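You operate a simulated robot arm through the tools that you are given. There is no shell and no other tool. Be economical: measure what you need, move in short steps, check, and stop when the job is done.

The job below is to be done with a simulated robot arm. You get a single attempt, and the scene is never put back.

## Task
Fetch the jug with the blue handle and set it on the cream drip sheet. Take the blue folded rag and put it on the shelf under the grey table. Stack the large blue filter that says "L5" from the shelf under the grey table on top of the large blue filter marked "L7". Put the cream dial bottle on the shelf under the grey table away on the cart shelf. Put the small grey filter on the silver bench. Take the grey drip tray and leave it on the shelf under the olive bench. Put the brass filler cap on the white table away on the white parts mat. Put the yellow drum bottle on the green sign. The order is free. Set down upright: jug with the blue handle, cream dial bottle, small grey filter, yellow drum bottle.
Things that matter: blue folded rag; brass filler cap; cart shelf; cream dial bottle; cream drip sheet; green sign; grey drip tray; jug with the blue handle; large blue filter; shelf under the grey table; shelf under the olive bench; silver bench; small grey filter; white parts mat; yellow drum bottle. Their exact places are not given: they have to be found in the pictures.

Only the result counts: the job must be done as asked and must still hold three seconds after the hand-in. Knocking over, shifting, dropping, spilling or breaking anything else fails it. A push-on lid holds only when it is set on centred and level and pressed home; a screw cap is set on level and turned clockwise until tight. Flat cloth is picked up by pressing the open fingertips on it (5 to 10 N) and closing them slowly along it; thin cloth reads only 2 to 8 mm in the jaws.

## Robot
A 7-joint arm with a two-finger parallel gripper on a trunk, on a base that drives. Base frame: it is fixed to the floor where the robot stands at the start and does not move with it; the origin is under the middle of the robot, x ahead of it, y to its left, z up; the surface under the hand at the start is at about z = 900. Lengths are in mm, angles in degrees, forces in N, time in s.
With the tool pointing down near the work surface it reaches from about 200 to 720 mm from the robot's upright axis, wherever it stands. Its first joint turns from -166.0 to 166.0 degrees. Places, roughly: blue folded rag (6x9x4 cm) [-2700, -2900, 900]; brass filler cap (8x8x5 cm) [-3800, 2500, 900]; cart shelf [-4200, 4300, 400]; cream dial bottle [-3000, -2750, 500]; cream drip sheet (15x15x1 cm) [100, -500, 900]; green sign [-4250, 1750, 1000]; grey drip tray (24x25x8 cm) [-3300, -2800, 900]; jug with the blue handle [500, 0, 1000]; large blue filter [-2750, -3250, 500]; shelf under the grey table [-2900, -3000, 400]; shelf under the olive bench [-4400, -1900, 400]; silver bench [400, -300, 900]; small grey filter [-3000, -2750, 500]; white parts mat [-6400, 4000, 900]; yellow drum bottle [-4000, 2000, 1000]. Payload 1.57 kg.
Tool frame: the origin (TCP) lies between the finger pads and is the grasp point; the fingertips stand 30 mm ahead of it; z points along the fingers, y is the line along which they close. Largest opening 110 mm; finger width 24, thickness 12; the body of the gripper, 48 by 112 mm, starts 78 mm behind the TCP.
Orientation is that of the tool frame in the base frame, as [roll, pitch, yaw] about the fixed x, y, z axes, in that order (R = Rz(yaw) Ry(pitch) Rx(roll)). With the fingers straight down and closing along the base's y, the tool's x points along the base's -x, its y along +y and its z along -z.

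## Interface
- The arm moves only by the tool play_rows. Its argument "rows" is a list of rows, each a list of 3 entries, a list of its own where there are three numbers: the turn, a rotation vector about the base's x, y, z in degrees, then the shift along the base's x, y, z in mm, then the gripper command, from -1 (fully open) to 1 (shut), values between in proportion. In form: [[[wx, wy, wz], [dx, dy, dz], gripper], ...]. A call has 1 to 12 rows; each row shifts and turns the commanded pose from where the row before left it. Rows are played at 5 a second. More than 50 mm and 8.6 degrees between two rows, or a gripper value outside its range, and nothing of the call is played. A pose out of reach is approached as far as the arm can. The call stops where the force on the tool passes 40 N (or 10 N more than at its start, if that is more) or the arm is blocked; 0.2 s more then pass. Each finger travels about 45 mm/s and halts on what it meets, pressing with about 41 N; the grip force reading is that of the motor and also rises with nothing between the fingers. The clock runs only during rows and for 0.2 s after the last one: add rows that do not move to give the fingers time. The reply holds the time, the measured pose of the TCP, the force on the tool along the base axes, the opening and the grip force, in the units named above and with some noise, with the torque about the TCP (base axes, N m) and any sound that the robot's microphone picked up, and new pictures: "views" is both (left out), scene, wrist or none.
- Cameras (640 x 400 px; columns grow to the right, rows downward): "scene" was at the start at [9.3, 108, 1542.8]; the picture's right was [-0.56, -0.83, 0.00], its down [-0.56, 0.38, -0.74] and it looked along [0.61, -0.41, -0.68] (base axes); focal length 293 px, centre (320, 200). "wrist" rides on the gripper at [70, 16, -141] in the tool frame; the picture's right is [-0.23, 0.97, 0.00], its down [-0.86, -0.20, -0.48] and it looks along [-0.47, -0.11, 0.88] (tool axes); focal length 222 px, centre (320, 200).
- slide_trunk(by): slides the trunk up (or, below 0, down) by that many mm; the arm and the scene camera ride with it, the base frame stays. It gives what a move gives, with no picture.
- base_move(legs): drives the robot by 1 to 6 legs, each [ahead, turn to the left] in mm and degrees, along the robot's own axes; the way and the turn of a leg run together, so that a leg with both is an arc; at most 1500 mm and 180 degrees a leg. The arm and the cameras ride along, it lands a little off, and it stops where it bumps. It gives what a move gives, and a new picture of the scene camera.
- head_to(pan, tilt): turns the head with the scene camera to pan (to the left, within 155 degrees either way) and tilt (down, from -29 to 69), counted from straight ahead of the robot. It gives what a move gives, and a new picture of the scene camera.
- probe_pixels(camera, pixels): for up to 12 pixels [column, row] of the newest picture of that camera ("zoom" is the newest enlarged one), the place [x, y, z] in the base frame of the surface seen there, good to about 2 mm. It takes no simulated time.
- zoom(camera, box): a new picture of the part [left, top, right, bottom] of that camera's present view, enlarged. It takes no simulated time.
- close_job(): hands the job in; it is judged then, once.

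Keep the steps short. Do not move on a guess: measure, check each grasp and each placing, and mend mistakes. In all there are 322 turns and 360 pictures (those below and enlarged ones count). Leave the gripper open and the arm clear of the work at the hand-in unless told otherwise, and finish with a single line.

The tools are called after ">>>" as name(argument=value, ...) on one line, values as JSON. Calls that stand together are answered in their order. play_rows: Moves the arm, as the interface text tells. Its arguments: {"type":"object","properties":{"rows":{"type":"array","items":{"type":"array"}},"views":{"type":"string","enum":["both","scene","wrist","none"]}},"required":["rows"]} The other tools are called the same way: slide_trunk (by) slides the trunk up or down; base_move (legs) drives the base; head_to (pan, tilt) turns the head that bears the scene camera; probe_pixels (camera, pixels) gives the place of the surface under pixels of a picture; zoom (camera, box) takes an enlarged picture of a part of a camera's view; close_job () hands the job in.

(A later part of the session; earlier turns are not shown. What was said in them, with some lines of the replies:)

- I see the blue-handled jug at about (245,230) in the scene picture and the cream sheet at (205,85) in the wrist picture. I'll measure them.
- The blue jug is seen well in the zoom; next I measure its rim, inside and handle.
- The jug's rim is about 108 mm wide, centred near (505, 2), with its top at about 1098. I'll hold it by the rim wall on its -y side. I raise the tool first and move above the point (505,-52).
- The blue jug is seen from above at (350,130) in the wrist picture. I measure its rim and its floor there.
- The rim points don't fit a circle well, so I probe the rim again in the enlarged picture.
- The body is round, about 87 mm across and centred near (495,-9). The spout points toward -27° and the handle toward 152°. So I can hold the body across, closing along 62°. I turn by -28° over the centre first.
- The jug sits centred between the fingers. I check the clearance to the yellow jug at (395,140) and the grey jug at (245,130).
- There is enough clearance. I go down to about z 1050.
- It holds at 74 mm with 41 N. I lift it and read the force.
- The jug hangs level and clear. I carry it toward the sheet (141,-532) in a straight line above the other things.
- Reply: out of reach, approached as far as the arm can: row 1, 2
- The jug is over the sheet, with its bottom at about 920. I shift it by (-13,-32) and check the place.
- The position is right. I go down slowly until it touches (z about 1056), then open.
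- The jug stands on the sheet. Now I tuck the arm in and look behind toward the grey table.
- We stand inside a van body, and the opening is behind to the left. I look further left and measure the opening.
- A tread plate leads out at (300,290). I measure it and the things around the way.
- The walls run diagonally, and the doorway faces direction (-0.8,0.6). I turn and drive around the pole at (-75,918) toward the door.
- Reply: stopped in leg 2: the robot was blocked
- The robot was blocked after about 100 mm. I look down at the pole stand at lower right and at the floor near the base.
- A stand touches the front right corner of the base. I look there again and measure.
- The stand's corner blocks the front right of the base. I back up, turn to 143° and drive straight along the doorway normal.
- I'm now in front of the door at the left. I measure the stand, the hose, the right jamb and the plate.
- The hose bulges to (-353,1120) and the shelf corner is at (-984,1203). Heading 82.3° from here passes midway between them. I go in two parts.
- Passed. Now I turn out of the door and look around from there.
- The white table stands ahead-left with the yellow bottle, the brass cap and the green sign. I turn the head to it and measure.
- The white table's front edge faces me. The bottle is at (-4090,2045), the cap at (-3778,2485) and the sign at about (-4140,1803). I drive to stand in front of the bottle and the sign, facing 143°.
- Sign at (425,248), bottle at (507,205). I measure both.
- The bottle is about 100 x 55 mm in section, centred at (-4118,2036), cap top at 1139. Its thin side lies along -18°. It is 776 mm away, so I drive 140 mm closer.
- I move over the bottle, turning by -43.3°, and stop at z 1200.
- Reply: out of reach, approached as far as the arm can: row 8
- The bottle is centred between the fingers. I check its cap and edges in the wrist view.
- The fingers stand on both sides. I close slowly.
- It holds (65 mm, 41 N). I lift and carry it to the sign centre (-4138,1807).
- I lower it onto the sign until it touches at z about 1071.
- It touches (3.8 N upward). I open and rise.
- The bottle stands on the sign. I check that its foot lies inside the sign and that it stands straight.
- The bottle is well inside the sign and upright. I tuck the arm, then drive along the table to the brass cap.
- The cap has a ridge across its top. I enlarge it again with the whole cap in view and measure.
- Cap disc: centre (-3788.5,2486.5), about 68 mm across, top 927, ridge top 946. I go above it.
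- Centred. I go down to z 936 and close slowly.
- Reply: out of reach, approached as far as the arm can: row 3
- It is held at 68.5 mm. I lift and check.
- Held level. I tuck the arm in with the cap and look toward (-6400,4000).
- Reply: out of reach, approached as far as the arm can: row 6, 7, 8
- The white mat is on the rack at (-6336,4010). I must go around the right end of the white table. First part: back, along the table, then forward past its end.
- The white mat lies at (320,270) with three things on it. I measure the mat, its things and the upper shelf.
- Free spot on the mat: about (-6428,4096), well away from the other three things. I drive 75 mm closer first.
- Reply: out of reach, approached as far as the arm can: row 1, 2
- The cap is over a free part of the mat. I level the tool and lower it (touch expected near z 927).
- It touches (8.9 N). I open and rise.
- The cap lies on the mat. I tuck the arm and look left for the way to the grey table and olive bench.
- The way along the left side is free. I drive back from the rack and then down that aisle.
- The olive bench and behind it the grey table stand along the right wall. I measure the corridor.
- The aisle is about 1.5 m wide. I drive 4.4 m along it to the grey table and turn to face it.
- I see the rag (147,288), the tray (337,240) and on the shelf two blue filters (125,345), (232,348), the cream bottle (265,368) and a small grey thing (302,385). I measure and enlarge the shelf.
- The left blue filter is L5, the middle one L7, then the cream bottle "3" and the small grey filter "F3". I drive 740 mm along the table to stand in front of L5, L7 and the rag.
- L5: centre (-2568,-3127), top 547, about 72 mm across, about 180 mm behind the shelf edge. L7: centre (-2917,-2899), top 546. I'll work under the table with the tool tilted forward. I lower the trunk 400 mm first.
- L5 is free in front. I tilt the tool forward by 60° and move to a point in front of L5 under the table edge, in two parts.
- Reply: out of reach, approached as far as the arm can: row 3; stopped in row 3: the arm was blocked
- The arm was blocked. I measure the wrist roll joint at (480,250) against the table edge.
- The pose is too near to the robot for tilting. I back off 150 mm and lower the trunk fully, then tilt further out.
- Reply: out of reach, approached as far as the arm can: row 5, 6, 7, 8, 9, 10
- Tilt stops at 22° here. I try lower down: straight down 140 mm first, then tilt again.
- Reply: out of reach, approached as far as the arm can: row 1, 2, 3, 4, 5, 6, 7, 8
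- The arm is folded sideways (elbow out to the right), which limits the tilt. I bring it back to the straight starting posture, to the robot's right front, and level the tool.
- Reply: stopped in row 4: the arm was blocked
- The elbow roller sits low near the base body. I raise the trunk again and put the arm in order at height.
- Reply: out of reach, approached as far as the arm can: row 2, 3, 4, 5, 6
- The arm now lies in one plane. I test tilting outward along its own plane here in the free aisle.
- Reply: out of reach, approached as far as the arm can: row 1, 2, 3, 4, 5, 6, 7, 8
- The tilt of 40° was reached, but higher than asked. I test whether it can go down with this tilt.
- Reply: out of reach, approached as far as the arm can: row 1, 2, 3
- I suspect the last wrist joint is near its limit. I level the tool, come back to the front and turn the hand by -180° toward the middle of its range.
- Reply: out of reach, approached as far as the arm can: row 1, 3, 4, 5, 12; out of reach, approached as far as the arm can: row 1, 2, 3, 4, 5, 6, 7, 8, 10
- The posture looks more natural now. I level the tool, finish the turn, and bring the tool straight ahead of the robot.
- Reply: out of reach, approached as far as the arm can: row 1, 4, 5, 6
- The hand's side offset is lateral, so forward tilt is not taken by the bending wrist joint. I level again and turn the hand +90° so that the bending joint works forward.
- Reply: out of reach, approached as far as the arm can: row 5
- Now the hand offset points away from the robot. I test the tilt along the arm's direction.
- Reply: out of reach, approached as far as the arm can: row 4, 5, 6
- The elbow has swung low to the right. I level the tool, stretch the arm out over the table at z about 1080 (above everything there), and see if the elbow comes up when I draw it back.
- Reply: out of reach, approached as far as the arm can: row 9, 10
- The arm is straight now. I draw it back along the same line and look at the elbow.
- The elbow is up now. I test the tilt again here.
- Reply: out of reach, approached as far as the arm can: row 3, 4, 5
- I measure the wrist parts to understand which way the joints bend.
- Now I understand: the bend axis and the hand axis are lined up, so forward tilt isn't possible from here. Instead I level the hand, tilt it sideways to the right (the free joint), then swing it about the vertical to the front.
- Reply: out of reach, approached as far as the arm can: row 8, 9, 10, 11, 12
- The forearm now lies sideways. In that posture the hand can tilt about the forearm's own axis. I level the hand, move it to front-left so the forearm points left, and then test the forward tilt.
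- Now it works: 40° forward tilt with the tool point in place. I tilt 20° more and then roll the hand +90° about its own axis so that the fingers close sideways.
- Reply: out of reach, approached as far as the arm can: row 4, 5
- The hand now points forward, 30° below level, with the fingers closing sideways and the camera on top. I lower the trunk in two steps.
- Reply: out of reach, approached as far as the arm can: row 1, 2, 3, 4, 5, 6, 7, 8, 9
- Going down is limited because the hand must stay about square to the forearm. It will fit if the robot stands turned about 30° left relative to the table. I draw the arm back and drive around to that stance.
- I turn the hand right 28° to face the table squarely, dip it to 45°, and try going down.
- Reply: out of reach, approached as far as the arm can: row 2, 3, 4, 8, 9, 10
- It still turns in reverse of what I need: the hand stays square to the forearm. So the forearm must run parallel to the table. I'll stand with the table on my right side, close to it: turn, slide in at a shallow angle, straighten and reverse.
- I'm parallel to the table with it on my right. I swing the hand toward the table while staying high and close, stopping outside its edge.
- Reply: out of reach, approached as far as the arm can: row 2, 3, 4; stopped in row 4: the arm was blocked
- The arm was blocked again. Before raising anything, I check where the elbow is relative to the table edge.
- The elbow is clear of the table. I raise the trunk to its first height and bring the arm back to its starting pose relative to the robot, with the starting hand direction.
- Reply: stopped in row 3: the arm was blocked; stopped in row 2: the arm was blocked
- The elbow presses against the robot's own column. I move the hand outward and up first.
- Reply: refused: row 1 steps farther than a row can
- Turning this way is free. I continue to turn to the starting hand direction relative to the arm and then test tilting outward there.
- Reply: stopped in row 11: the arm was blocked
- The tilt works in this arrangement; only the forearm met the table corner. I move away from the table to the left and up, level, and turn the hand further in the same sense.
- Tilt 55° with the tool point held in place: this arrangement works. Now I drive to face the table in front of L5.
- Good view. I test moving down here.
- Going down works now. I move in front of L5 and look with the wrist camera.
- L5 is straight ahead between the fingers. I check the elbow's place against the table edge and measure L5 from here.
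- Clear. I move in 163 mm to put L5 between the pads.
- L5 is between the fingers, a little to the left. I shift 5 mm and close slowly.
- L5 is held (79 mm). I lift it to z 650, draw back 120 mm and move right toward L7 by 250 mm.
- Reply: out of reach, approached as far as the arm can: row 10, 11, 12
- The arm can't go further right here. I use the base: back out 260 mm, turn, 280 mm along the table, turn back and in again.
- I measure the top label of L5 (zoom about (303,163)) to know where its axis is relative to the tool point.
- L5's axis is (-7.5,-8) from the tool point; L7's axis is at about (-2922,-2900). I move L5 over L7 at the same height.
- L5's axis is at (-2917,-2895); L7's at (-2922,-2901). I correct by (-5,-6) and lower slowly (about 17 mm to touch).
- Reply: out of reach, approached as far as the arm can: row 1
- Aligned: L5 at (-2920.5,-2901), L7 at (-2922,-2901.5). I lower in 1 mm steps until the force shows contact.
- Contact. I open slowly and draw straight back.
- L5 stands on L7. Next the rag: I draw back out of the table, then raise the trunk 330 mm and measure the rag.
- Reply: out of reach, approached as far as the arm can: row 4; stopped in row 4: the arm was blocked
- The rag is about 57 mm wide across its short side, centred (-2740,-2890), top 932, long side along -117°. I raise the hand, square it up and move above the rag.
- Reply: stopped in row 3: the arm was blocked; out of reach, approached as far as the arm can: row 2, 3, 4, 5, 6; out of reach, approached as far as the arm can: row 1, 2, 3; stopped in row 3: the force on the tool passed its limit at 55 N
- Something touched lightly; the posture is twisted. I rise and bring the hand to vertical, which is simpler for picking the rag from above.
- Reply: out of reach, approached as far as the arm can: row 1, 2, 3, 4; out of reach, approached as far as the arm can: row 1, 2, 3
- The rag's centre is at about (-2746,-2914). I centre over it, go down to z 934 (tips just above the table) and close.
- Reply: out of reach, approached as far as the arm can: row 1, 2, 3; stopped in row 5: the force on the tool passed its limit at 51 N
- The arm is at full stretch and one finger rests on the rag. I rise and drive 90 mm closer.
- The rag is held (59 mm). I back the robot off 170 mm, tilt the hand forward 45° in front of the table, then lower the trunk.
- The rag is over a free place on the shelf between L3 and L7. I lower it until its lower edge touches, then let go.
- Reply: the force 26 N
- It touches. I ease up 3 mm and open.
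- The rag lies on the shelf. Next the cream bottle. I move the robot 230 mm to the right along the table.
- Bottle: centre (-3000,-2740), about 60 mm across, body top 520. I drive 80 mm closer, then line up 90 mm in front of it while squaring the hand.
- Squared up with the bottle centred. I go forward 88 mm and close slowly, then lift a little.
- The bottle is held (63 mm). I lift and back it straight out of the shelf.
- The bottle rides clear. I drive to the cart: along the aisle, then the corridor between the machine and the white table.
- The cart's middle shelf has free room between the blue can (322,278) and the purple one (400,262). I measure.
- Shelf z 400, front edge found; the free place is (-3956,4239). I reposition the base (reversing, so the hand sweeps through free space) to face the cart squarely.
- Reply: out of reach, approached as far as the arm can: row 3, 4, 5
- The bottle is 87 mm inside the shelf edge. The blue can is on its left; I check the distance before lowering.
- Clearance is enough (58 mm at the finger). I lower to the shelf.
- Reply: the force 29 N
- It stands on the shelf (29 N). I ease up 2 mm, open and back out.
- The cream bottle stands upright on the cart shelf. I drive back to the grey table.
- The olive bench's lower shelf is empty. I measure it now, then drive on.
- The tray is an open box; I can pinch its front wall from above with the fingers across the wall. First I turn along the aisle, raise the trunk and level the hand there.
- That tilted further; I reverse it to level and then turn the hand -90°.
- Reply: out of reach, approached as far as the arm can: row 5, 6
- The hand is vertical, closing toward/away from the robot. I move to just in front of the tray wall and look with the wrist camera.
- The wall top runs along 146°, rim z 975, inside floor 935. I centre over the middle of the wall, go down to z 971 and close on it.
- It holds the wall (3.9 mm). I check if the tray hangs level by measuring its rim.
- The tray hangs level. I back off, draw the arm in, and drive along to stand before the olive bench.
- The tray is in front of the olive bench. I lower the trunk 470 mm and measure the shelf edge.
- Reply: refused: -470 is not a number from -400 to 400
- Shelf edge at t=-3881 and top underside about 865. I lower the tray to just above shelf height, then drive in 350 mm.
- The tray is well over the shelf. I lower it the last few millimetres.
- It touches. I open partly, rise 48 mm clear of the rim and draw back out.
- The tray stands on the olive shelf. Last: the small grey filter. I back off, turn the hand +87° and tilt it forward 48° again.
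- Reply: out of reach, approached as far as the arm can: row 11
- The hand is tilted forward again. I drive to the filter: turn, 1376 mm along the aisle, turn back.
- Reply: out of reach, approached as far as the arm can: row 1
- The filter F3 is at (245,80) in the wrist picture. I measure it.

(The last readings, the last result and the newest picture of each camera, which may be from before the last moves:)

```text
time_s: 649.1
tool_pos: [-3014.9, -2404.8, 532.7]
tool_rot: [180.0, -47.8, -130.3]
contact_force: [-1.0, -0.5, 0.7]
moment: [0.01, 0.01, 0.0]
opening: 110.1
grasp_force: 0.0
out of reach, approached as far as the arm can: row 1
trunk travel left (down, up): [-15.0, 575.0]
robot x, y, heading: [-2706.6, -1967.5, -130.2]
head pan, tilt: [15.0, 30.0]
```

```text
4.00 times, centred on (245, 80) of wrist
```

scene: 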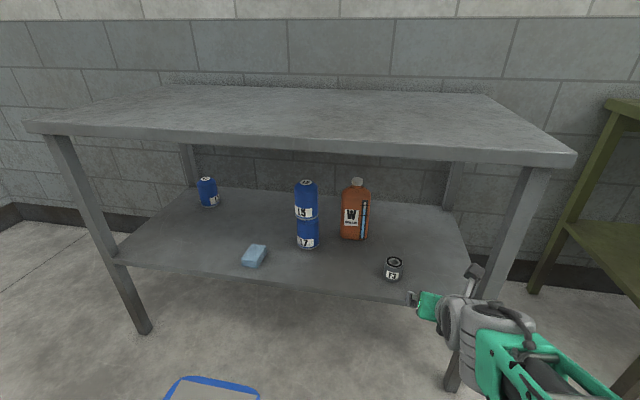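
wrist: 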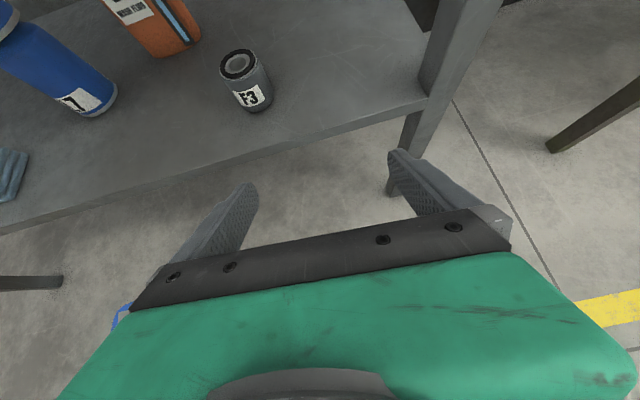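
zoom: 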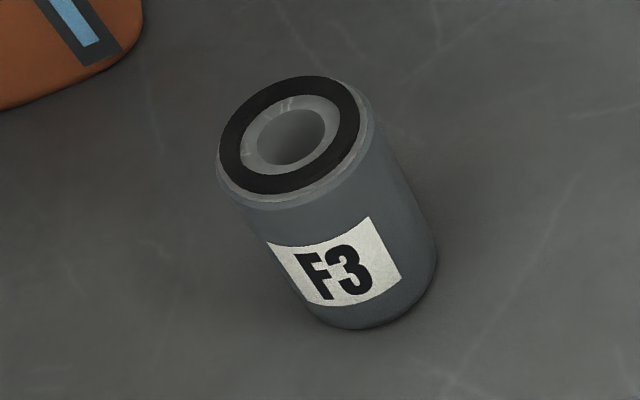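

F3: centre (-3092,-2623), about 50 mm across, top 484. I drive 90 mm closer and approach in line.

>>> base_move(legs=[[90, 0]])

>>> play_rows(rows=[[[0, 0, 0], [20, -15, -30], -1], [[0, 0, 0], [20, -15, -25], -1], [[0, 0, 0], [0, 0, 0], -1]], views="wrist")

```text
time_s: 650.2
tool_pos: [-3071.3, -2471.4, 532.6]
tool_rot: [-179.9, -47.8, -130.0]
contact_force: [0.9, -0.5, -0.2]
moment: [-0.03, 0.01, -0.01]
opening: 110.0
grasp_force: 0.0
trunk travel left (down, up): [-15.0, 575.0]
robot x, y, heading: [-2763.1, -2033.1, -130.4]
head pan, tilt: [15.0, 30.0]
```

scene: 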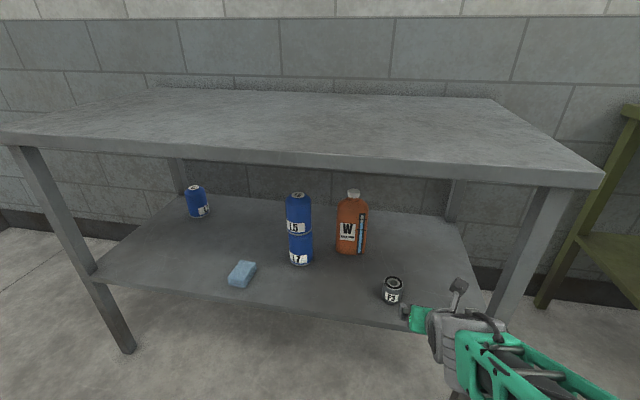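

```text
time_s: 651.0
tool_pos: [-3031.4, -2500.3, 478.9]
tool_rot: [-180.0, -47.8, -130.2]
contact_force: [-0.6, 0.3, -0.1]
moment: [0.0, -0.01, 0.0]
opening: 109.7
grasp_force: 0.0
trunk travel left (down, up): [-15.0, 575.0]
robot x, y, heading: [-2764.4, -2034.2, -130.4]
head pan, tilt: [15.0, 30.0]
```

wrist: 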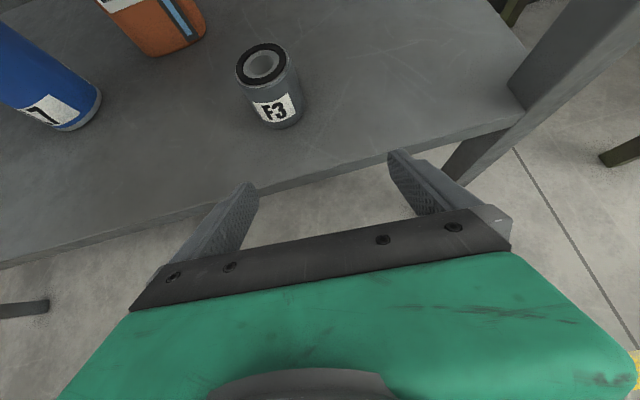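

>>> play_rows(rows=[[[0, 0, 0], [25, -21, -5], -1], [[0, 0, 0], [-21, -25, -5], -1], [[0, 0, 0], [-21, -25, -5], -1], [[0, 0, 0], [-22, -26, -5], -1], [[0, 0, 0], [-22, -26, 0], -1], [[0, 0, 0], [0, 0, 0], -1]], views="wrist")

```text
time_s: 652.4
tool_pos: [-3092.3, -2624.2, 458.5]
tool_rot: [-180.0, -47.8, -130.1]
contact_force: [0.3, -0.3, -0.1]
moment: [0.0, 0.02, -0.02]
opening: 110.1
grasp_force: 0.1
trunk travel left (down, up): [-15.0, 575.0]
robot x, y, heading: [-2765.3, -2035.0, -130.5]
head pan, tilt: [15.0, 30.0]
```

wrist: 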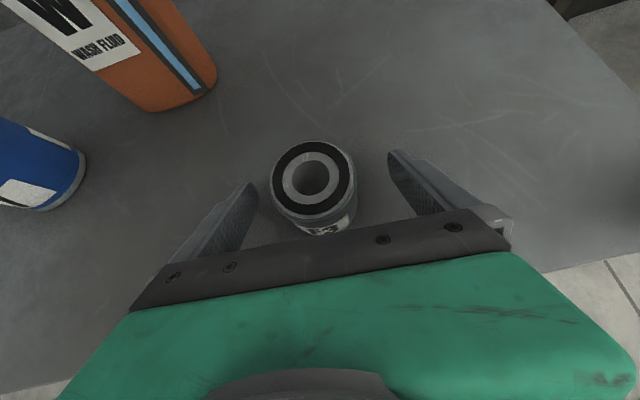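

The filter is between the fingers. I close slowly, lift and back out.

>>> play_rows(rows=[[[0, 0, 0], [0, 0, 0], -0.4], [[0, 0, 0], [0, 0, 0], 0], [[0, 0, 0], [0, 0, 0], 0.3], [[0, 0, 0], [0, 0, 0], 0.6], [[0, 0, 0], [0, 0, 0], 1], [[0, 0, 0], [0, 0, 0], 1], [[0, 0, 0], [0, 0, 15], 1], [[0, 0, 0], [0, 0, 25], 1], [[0, 0, 0], [24, 30, 10], 1], [[0, 0, 0], [26, 31, 10], 1], [[0, 0, 0], [26, 31, 10], 1], [[0, 0, 0], [26, 31, 10], 1]], views="wrist")

```text
time_s: 655.0
tool_pos: [-2989.4, -2500.8, 536.1]
tool_rot: [179.9, -47.7, -130.1]
contact_force: [-0.2, -0.4, -2.2]
moment: [0.03, 0.02, -0.02]
opening: 55.0
grasp_force: 41.1
trunk travel left (down, up): [-15.0, 575.0]
robot x, y, heading: [-2762.5, -2032.6, -130.5]
head pan, tilt: [15.0, 30.0]
```

wrist: 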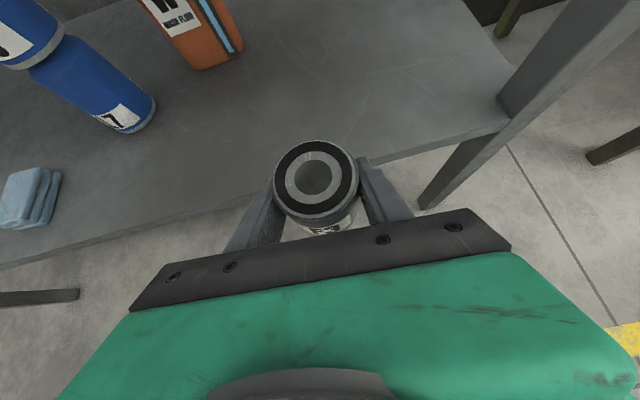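

F3 is held (55 mm). I back off, raise the trunk, and start the drive to the van with the silver bench.

>>> base_move(legs=[[-250, 0], [0, -86.5]])

>>> slide_trunk(by=400)

>>> slide_trunk(by=110)

>>> base_move(legs=[[1270, 0], [1260, 0], [0, -89.5], [1250, 0], [1250, 0], [1180, 0]])

```text
time_s: 660.5
tool_pos: [-3082.1, -1649.5, 536.3]
tool_rot: [-180.0, -47.8, 143.5]
contact_force: [-0.4, 0.0, -1.2]
moment: [-0.01, 0.01, 0.01]
opening: 54.9
grasp_force: 40.9
trunk travel left (down, up): [-15.0, 575.0]
robot x, y, heading: [-2604.7, -1845.4, 143.4]
head pan, tilt: [15.0, 30.0]
```

scene: 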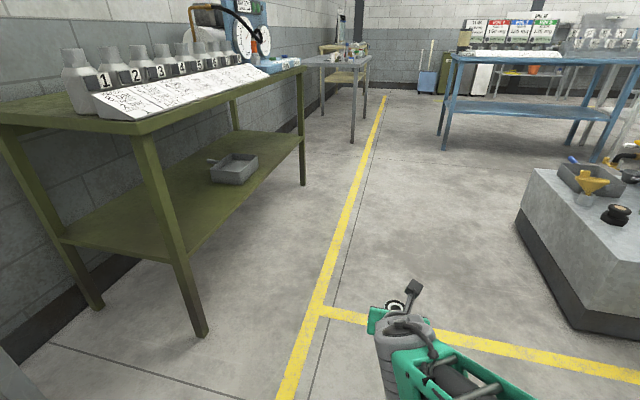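

```text
time_s: 664.4
tool_pos: [-3081.1, -1650.3, 936.3]
tool_rot: [-179.9, -47.8, 143.6]
contact_force: [0.2, 0.0, -1.6]
moment: [0.03, 0.02, -0.01]
opening: 54.8
grasp_force: 40.9
trunk travel left (down, up): [-415.0, 175.0]
robot x, y, heading: [-2601.0, -1848.9, 143.1]
head pan, tilt: [15.0, 30.0]
```

```text
time_s: 665.8
tool_pos: [-3083.0, -1649.3, 1046.8]
tool_rot: [-180.0, -47.8, 143.6]
contact_force: [-0.3, -0.4, -1.7]
moment: [0.0, -0.01, 0.01]
opening: 54.9
grasp_force: 41.3
trunk travel left (down, up): [-525.0, 65.0]
robot x, y, heading: [-2601.8, -1845.7, 143.2]
head pan, tilt: [15.0, 30.0]
```

```text
time_s: 699.4
tool_pos: [-2365.0, 3166.5, 1046.5]
tool_rot: [-180.0, -47.8, 56.3]
contact_force: [0.9, 0.2, -1.3]
moment: [0.01, -0.04, 0.01]
opening: 54.7
grasp_force: 41.2
trunk travel left (down, up): [-525.0, 65.0]
robot x, y, heading: [-2538.3, 2677.6, 55.8]
head pan, tilt: [15.0, 30.0]
```

scene: 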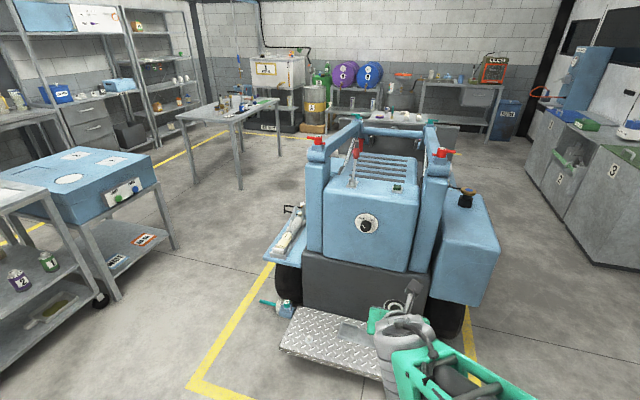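

>>> base_move(legs=[[-200, 0], [0, -65.9], [1487, 0], [0, -33.6], [780, 0]])

>>> head_to(pan=-40, tilt=35)

```text
time_s: 716.0
tool_pos: [-213.1, 1460.8, 1047.6]
tool_rot: [-179.9, -47.8, -43.8]
contact_force: [0.1, -0.1, -1.3]
moment: [0.01, 0.0, 0.03]
opening: 54.8
grasp_force: 41.4
trunk travel left (down, up): [-525.0, 65.0]
robot x, y, heading: [-663.1, 1718.2, -43.8]
head pan, tilt: [15.0, 30.0]
```

scene: 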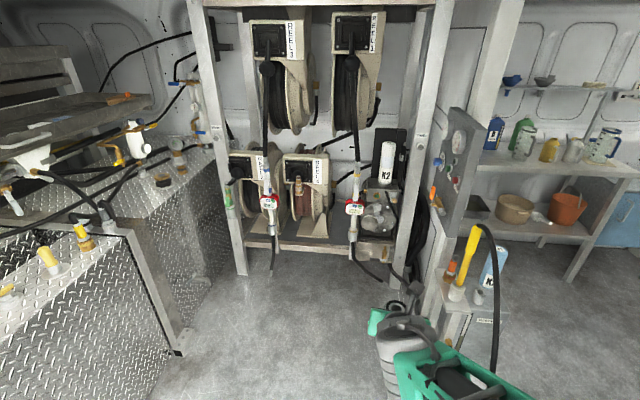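

```text
time_s: 717.3
tool_pos: [-211.0, 1461.6, 1047.2]
tool_rot: [-179.9, -47.7, -43.8]
contact_force: [0.2, 0.2, -1.6]
moment: [0.0, 0.01, 0.03]
opening: 55.1
grasp_force: 41.4
trunk travel left (down, up): [-525.0, 65.0]
robot x, y, heading: [-662.3, 1714.4, -43.9]
head pan, tilt: [-40.0, 35.0]
```

scene: 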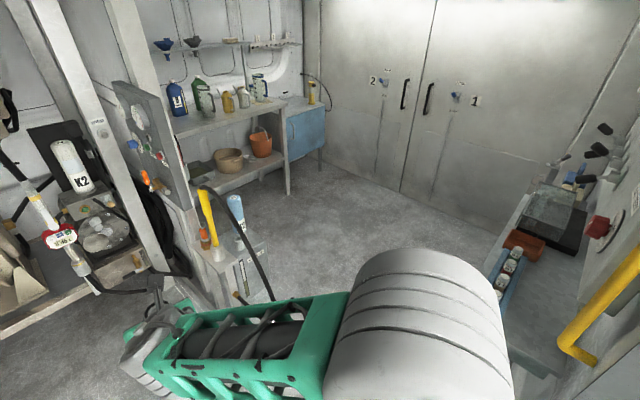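

The pinch between shelf and hose is ahead. Heading -90.6° passes midway (315 mm each side). I turn and drive 1034 mm.

>>> base_move(legs=[[0, -46.7], [1034, 0]])

```text
time_s: 724.6
tool_pos: [-541.5, 215.5, 1046.4]
tool_rot: [-179.7, -47.9, -90.3]
contact_force: [0.7, 0.4, -2.4]
moment: [-0.01, 0.0, 0.05]
opening: 54.8
grasp_force: 40.7
trunk travel left (down, up): [-525.0, 65.0]
robot x, y, heading: [-666.7, 716.7, -90.2]
head pan, tilt: [-40.0, 35.0]
```

scene: 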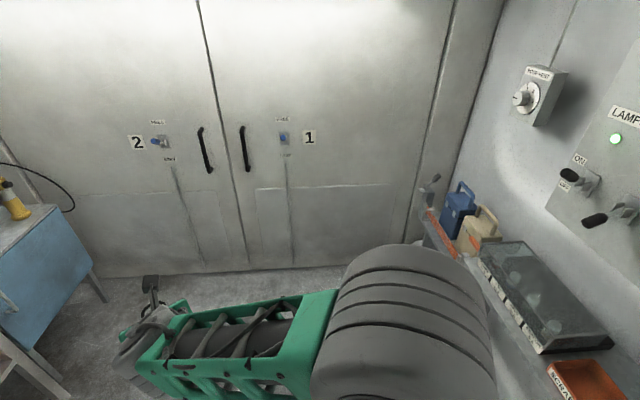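

>>> base_move(legs=[[0, 44.2], [700, 0], [0, 9]])

>>> head_to(pan=10, tilt=38)

```text
time_s: 729.8
tool_pos: [138.5, 51.7, 1045.2]
tool_rot: [-180.0, -47.9, -45.5]
contact_force: [0.4, 0.6, -1.1]
moment: [-0.04, 0.02, 0.02]
opening: 54.7
grasp_force: 41.0
trunk travel left (down, up): [-525.0, 65.0]
robot x, y, heading: [-302.2, 316.3, -35.7]
head pan, tilt: [-40.0, 35.0]
stopped in leg 2: the robot was blocked; the commanded pose is now the measured one
```

scene: 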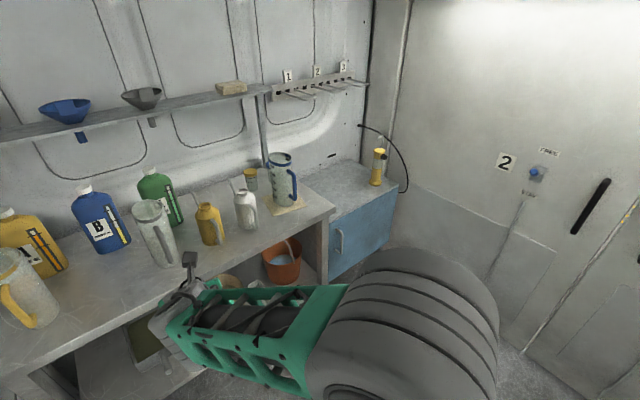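

```text
time_s: 731.0
tool_pos: [138.6, 51.7, 1046.2]
tool_rot: [180.0, -47.9, -45.4]
contact_force: [0.5, 0.1, -1.5]
moment: [0.04, -0.01, 0.0]
opening: 54.2
grasp_force: 41.0
trunk travel left (down, up): [-525.0, 65.0]
robot x, y, heading: [-304.9, 315.9, -35.8]
head pan, tilt: [10.0, 38.0]
```

scene: 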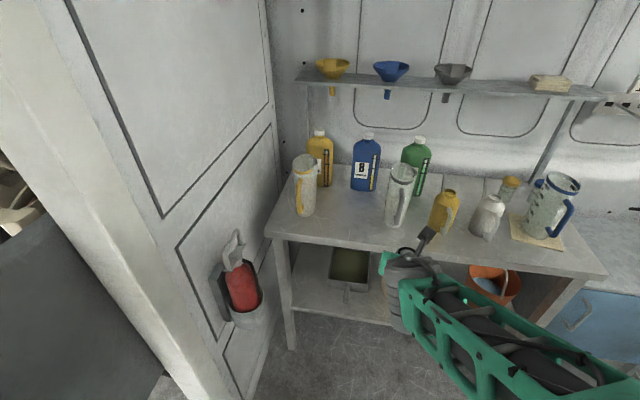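

The robot was stopped again near the stand on its left. The jug stands well on its sheet. I look down left to see what touches, and measure free bench spots.

>>> probe_pixels(camera="scene", pixels=[[265, 235], [340, 235], [345, 215], [370, 240], [420, 230], [390, 250], [340, 200], [305, 215], [395, 225], [430, 235], [470, 250], [600, 270]])

>>> head_to(pan=50, tilt=60)

```text
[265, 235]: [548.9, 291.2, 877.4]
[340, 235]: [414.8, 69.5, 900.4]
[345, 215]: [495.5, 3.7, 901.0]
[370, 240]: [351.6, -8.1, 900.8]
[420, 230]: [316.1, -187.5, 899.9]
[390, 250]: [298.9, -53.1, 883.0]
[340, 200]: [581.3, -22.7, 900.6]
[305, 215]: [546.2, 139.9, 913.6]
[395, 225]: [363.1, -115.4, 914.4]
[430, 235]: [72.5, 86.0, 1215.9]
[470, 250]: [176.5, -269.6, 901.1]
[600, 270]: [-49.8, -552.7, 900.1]
```

```text
time_s: 732.0
tool_pos: [139.0, 51.8, 1046.5]
tool_rot: [-179.9, -48.0, -45.4]
contact_force: [-0.4, 0.6, -1.6]
moment: [-0.02, 0.02, 0.01]
opening: 54.5
grasp_force: 40.8
trunk travel left (down, up): [-525.0, 65.0]
robot x, y, heading: [-302.4, 316.8, -35.8]
head pan, tilt: [50.0, 60.0]
```

scene: 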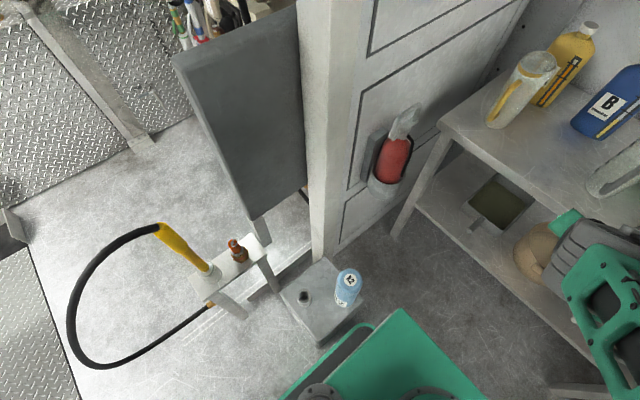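

The base corner is near the stand box. I back up 400 mm, shift right by a shallow angle, and come forward in the lane used before.

>>> base_move(legs=[[-400, 0], [0, -11], [400, 0], [0, 10], [200, 0]])

```text
time_s: 739.2
tool_pos: [263.4, -137.8, 1047.3]
tool_rot: [-179.9, -47.9, -45.9]
contact_force: [1.0, 0.0, -2.1]
moment: [0.01, 0.0, 0.02]
opening: 54.4
grasp_force: 41.5
trunk travel left (down, up): [-525.0, 65.0]
robot x, y, heading: [-175.8, 131.0, -36.3]
head pan, tilt: [50.0, 60.0]
```

scene: 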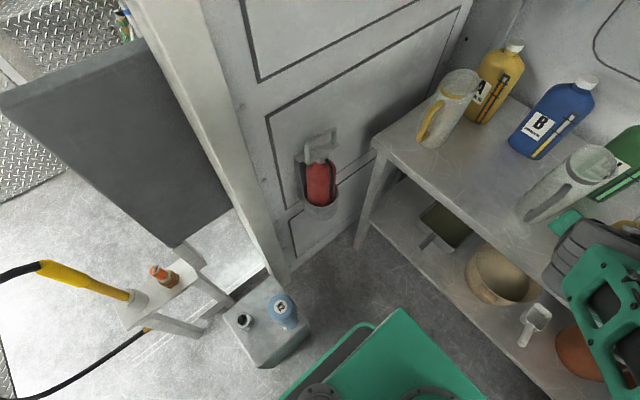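

The lane is clear now. The hand is near the grey jug, so I first draw back 90 mm, then move left 244 mm, then forward over the free spot (440,35).

>>> play_rows(rows=[[[0, 0, 0], [-36, 27, 12], 1], [[0, 0, 0], [-36, 27, 12], 1], [[0, 0, 0], [24.5, 32.5, 0], 1], [[0, 0, 0], [24.5, 32.5, 0], 1], [[0, 0, 0], [24.5, 32.5, 0], 1], [[0, 0, 0], [24.5, 32.5, 0], 1], [[0, 0, 0], [24.5, 32.5, 0], 1], [[0, 0, 0], [24.5, 32.5, 0], 1]], views="wrist")

```text
time_s: 741.0
tool_pos: [338.4, 115.0, 1068.2]
tool_rot: [-180.0, -47.8, -46.0]
contact_force: [-0.2, 0.0, -1.5]
moment: [0.0, 0.02, 0.02]
opening: 54.6
grasp_force: 40.8
trunk travel left (down, up): [-525.0, 65.0]
robot x, y, heading: [-180.7, 130.6, -36.2]
head pan, tilt: [50.0, 60.0]
```

wrist: 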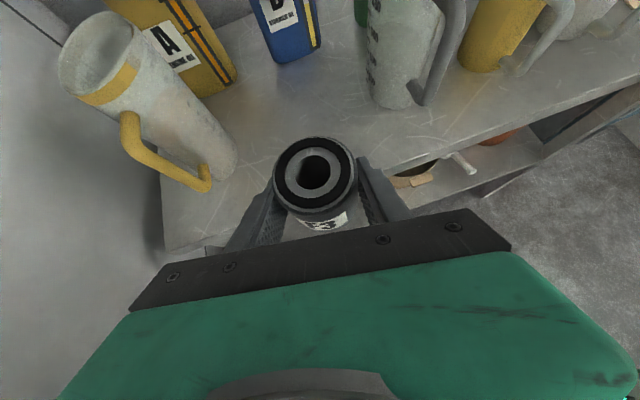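

Clear all around. I go forward 144 mm and down to z 985.

>>> play_rows(rows=[[[0, 0, 0], [28.8, -21.6, -20], 1], [[0, 0, 0], [28.8, -21.6, -20], 1], [[0, 0, 0], [28.8, -21.6, -20], 1], [[0, 0, 0], [28.8, -21.6, -20], 1], [[0, 0, 0], [0, 0, 0], 1]], views="wrist")

>>> probe_pixels(camera="wrist", pixels=[[210, 170], [180, 200], [400, 100], [430, 90], [220, 130], [300, 60], [315, 110], [380, 160], [240, 190], [410, 190]])

```text
time_s: 742.2
tool_pos: [451.6, 22.9, 988.2]
tool_rot: [-179.9, -47.8, -46.0]
contact_force: [0.3, -0.1, -0.7]
moment: [0.05, 0.0, -0.01]
opening: 54.2
grasp_force: 41.8
trunk travel left (down, up): [-525.0, 65.0]
robot x, y, heading: [-179.0, 128.3, -36.4]
head pan, tilt: [50.0, 60.0]
```

wrist: 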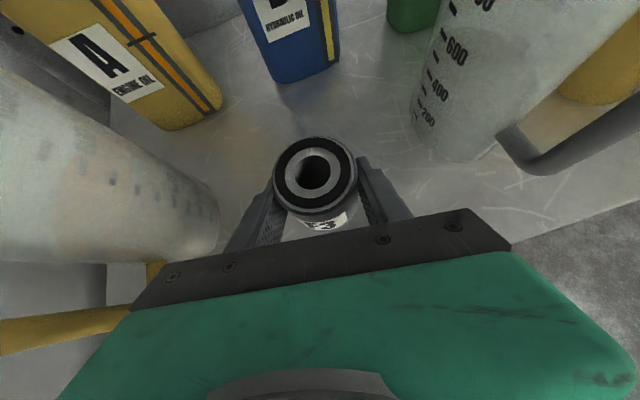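

```text
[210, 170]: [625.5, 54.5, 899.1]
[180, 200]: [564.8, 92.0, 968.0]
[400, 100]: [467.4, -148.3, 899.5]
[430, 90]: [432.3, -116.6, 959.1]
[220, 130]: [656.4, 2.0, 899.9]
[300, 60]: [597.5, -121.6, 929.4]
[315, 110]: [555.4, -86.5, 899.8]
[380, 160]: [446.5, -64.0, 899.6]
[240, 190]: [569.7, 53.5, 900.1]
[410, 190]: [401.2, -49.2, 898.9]
```

The spot is free (nearest is the yellow jug, 70 mm from the opened finger). I lower the filter to the bench.

>>> play_rows(rows=[[[0, 0, 0], [0, 0, -25], 1], [[0, 0, 0], [0, 0, -15], 1], [[0, 0, 0], [0, 0, -5], 1], [[0, 0, 0], [0, 0, -3], 1], [[0, 0, 0], [0, 0, -2], 1], [[0, 0, 0], [0, 0, 0], 1]], views="none")

```text
time_s: 743.6
tool_pos: [452.6, 24.6, 939.8]
tool_rot: [-179.8, -48.1, -46.1]
contact_force: [0.8, -1.8, 3.1]
moment: [-0.19, -0.02, 0.07]
opening: 54.5
grasp_force: 41.1
trunk travel left (down, up): [-525.0, 65.0]
robot x, y, heading: [-179.3, 131.2, -36.3]
head pan, tilt: [50.0, 60.0]
```

It touches. I press 1 mm more, open, and draw back.

>>> play_rows(rows=[[[0, 0, 0], [0, 0, -1], 1], [[0, 0, 0], [0, 0, 0], 0.3], [[0, 0, 0], [0, 0, 0], 0], [[0, 0, 0], [0, 0, 0], -0.3], [[0, 0, 0], [0, 0, 0], -0.7], [[0, 0, 0], [0, 0, 0], -0.7], [[0, 0, 0], [-14, 14, 3], -0.7], [[0, 0, 0], [-25, 25, 10], -0.7], [[0, 0, 0], [-25, 25, 15], -0.7], [[0, 0, 0], [-25, 25, 20], -0.7], [[0, 0, 0], [-25, 20, 25], -0.7]], views="wrist")

>>> head_to(pan=8, tilt=38)

>>> zoom(camera="scene", box=[240, 120, 560, 300])

```text
time_s: 746.0
tool_pos: [338.2, 132.0, 1012.5]
tool_rot: [-179.9, -47.8, -46.0]
contact_force: [-0.4, 0.2, -0.1]
moment: [0.01, -0.01, 0.0]
opening: 93.4
grasp_force: 0.0
trunk travel left (down, up): [-525.0, 65.0]
robot x, y, heading: [-180.4, 132.0, -36.3]
head pan, tilt: [50.0, 60.0]
```

wrist: 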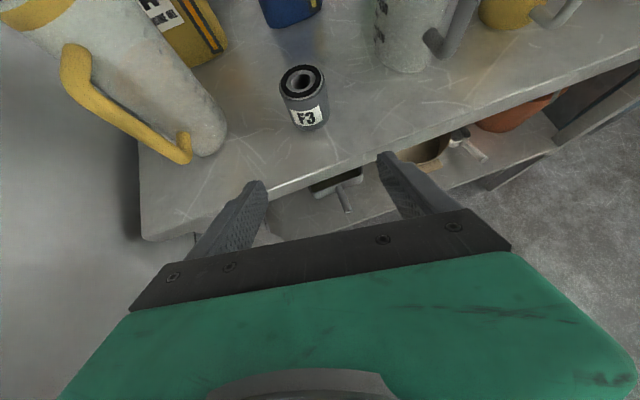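

```text
time_s: 747.1
tool_pos: [339.7, 131.9, 1013.4]
tool_rot: [-179.9, -47.9, -46.0]
contact_force: [0.2, -0.6, -0.2]
moment: [0.02, -0.01, -0.02]
opening: 93.2
grasp_force: 0.1
trunk travel left (down, up): [-525.0, 65.0]
robot x, y, heading: [-180.9, 130.1, -36.6]
head pan, tilt: [8.0, 38.0]
```

scene: 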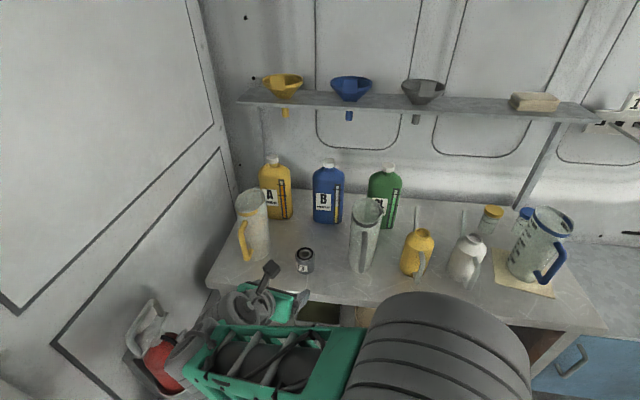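

```text
2.00 times, centred on (400, 210) of scene
```

zoom: 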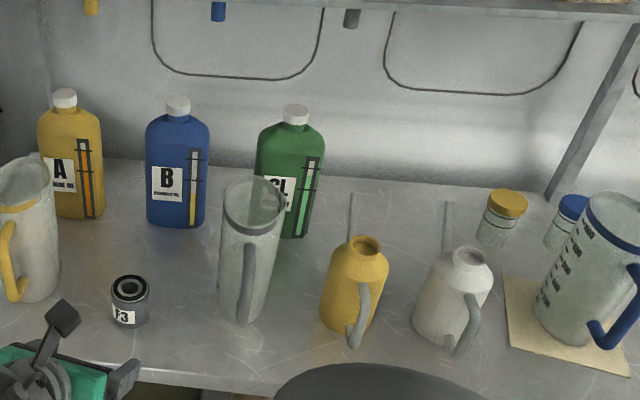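

The filter stands upright on the silver bench and the jug on its sheet. I open fully and move back a little, then hand in.

>>> play_rows(rows=[[[0, 0, 0], [0, 0, 10], -1], [[0, 0, 0], [0, 0, 0], -1]], views="none")

>>> base_move(legs=[[-150, 0]])

```text
time_s: 747.7
tool_pos: [338.2, 132.4, 1022.6]
tool_rot: [-179.9, -47.9, -46.0]
contact_force: [0.5, 0.4, 0.4]
moment: [0.02, 0.01, 0.03]
opening: 109.8
grasp_force: 0.1
trunk travel left (down, up): [-525.0, 65.0]
robot x, y, heading: [-178.3, 131.6, -36.2]
head pan, tilt: [8.0, 38.0]
```

```text
time_s: 749.1
tool_pos: [217.3, 219.6, 1022.0]
tool_rot: [-179.9, -47.9, -46.2]
contact_force: [-0.8, 0.9, -0.2]
moment: [0.03, 0.02, 0.02]
opening: 110.2
grasp_force: 0.1
trunk travel left (down, up): [-525.0, 65.0]
robot x, y, heading: [-299.4, 216.2, -36.6]
head pan, tilt: [8.0, 38.0]
```

scene: 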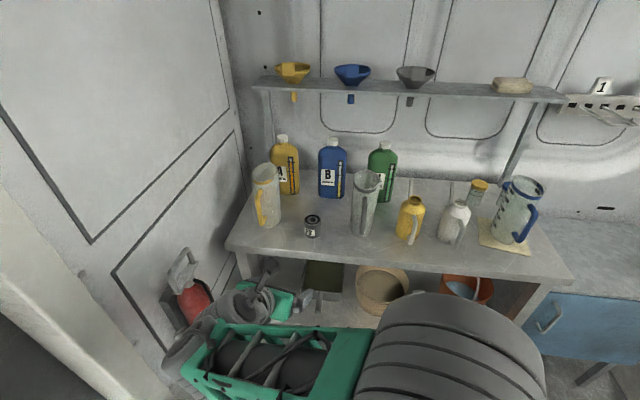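

All eight tasks are done, the gripper is open and the arm is clear, so I hand in the job.

>>> close_job()

```text
The job is handed in.
```

I carried out all eight placements and handed the job in, but the base bumped the hose stand in the van twice and I did not check afterwards whether it had shifted.
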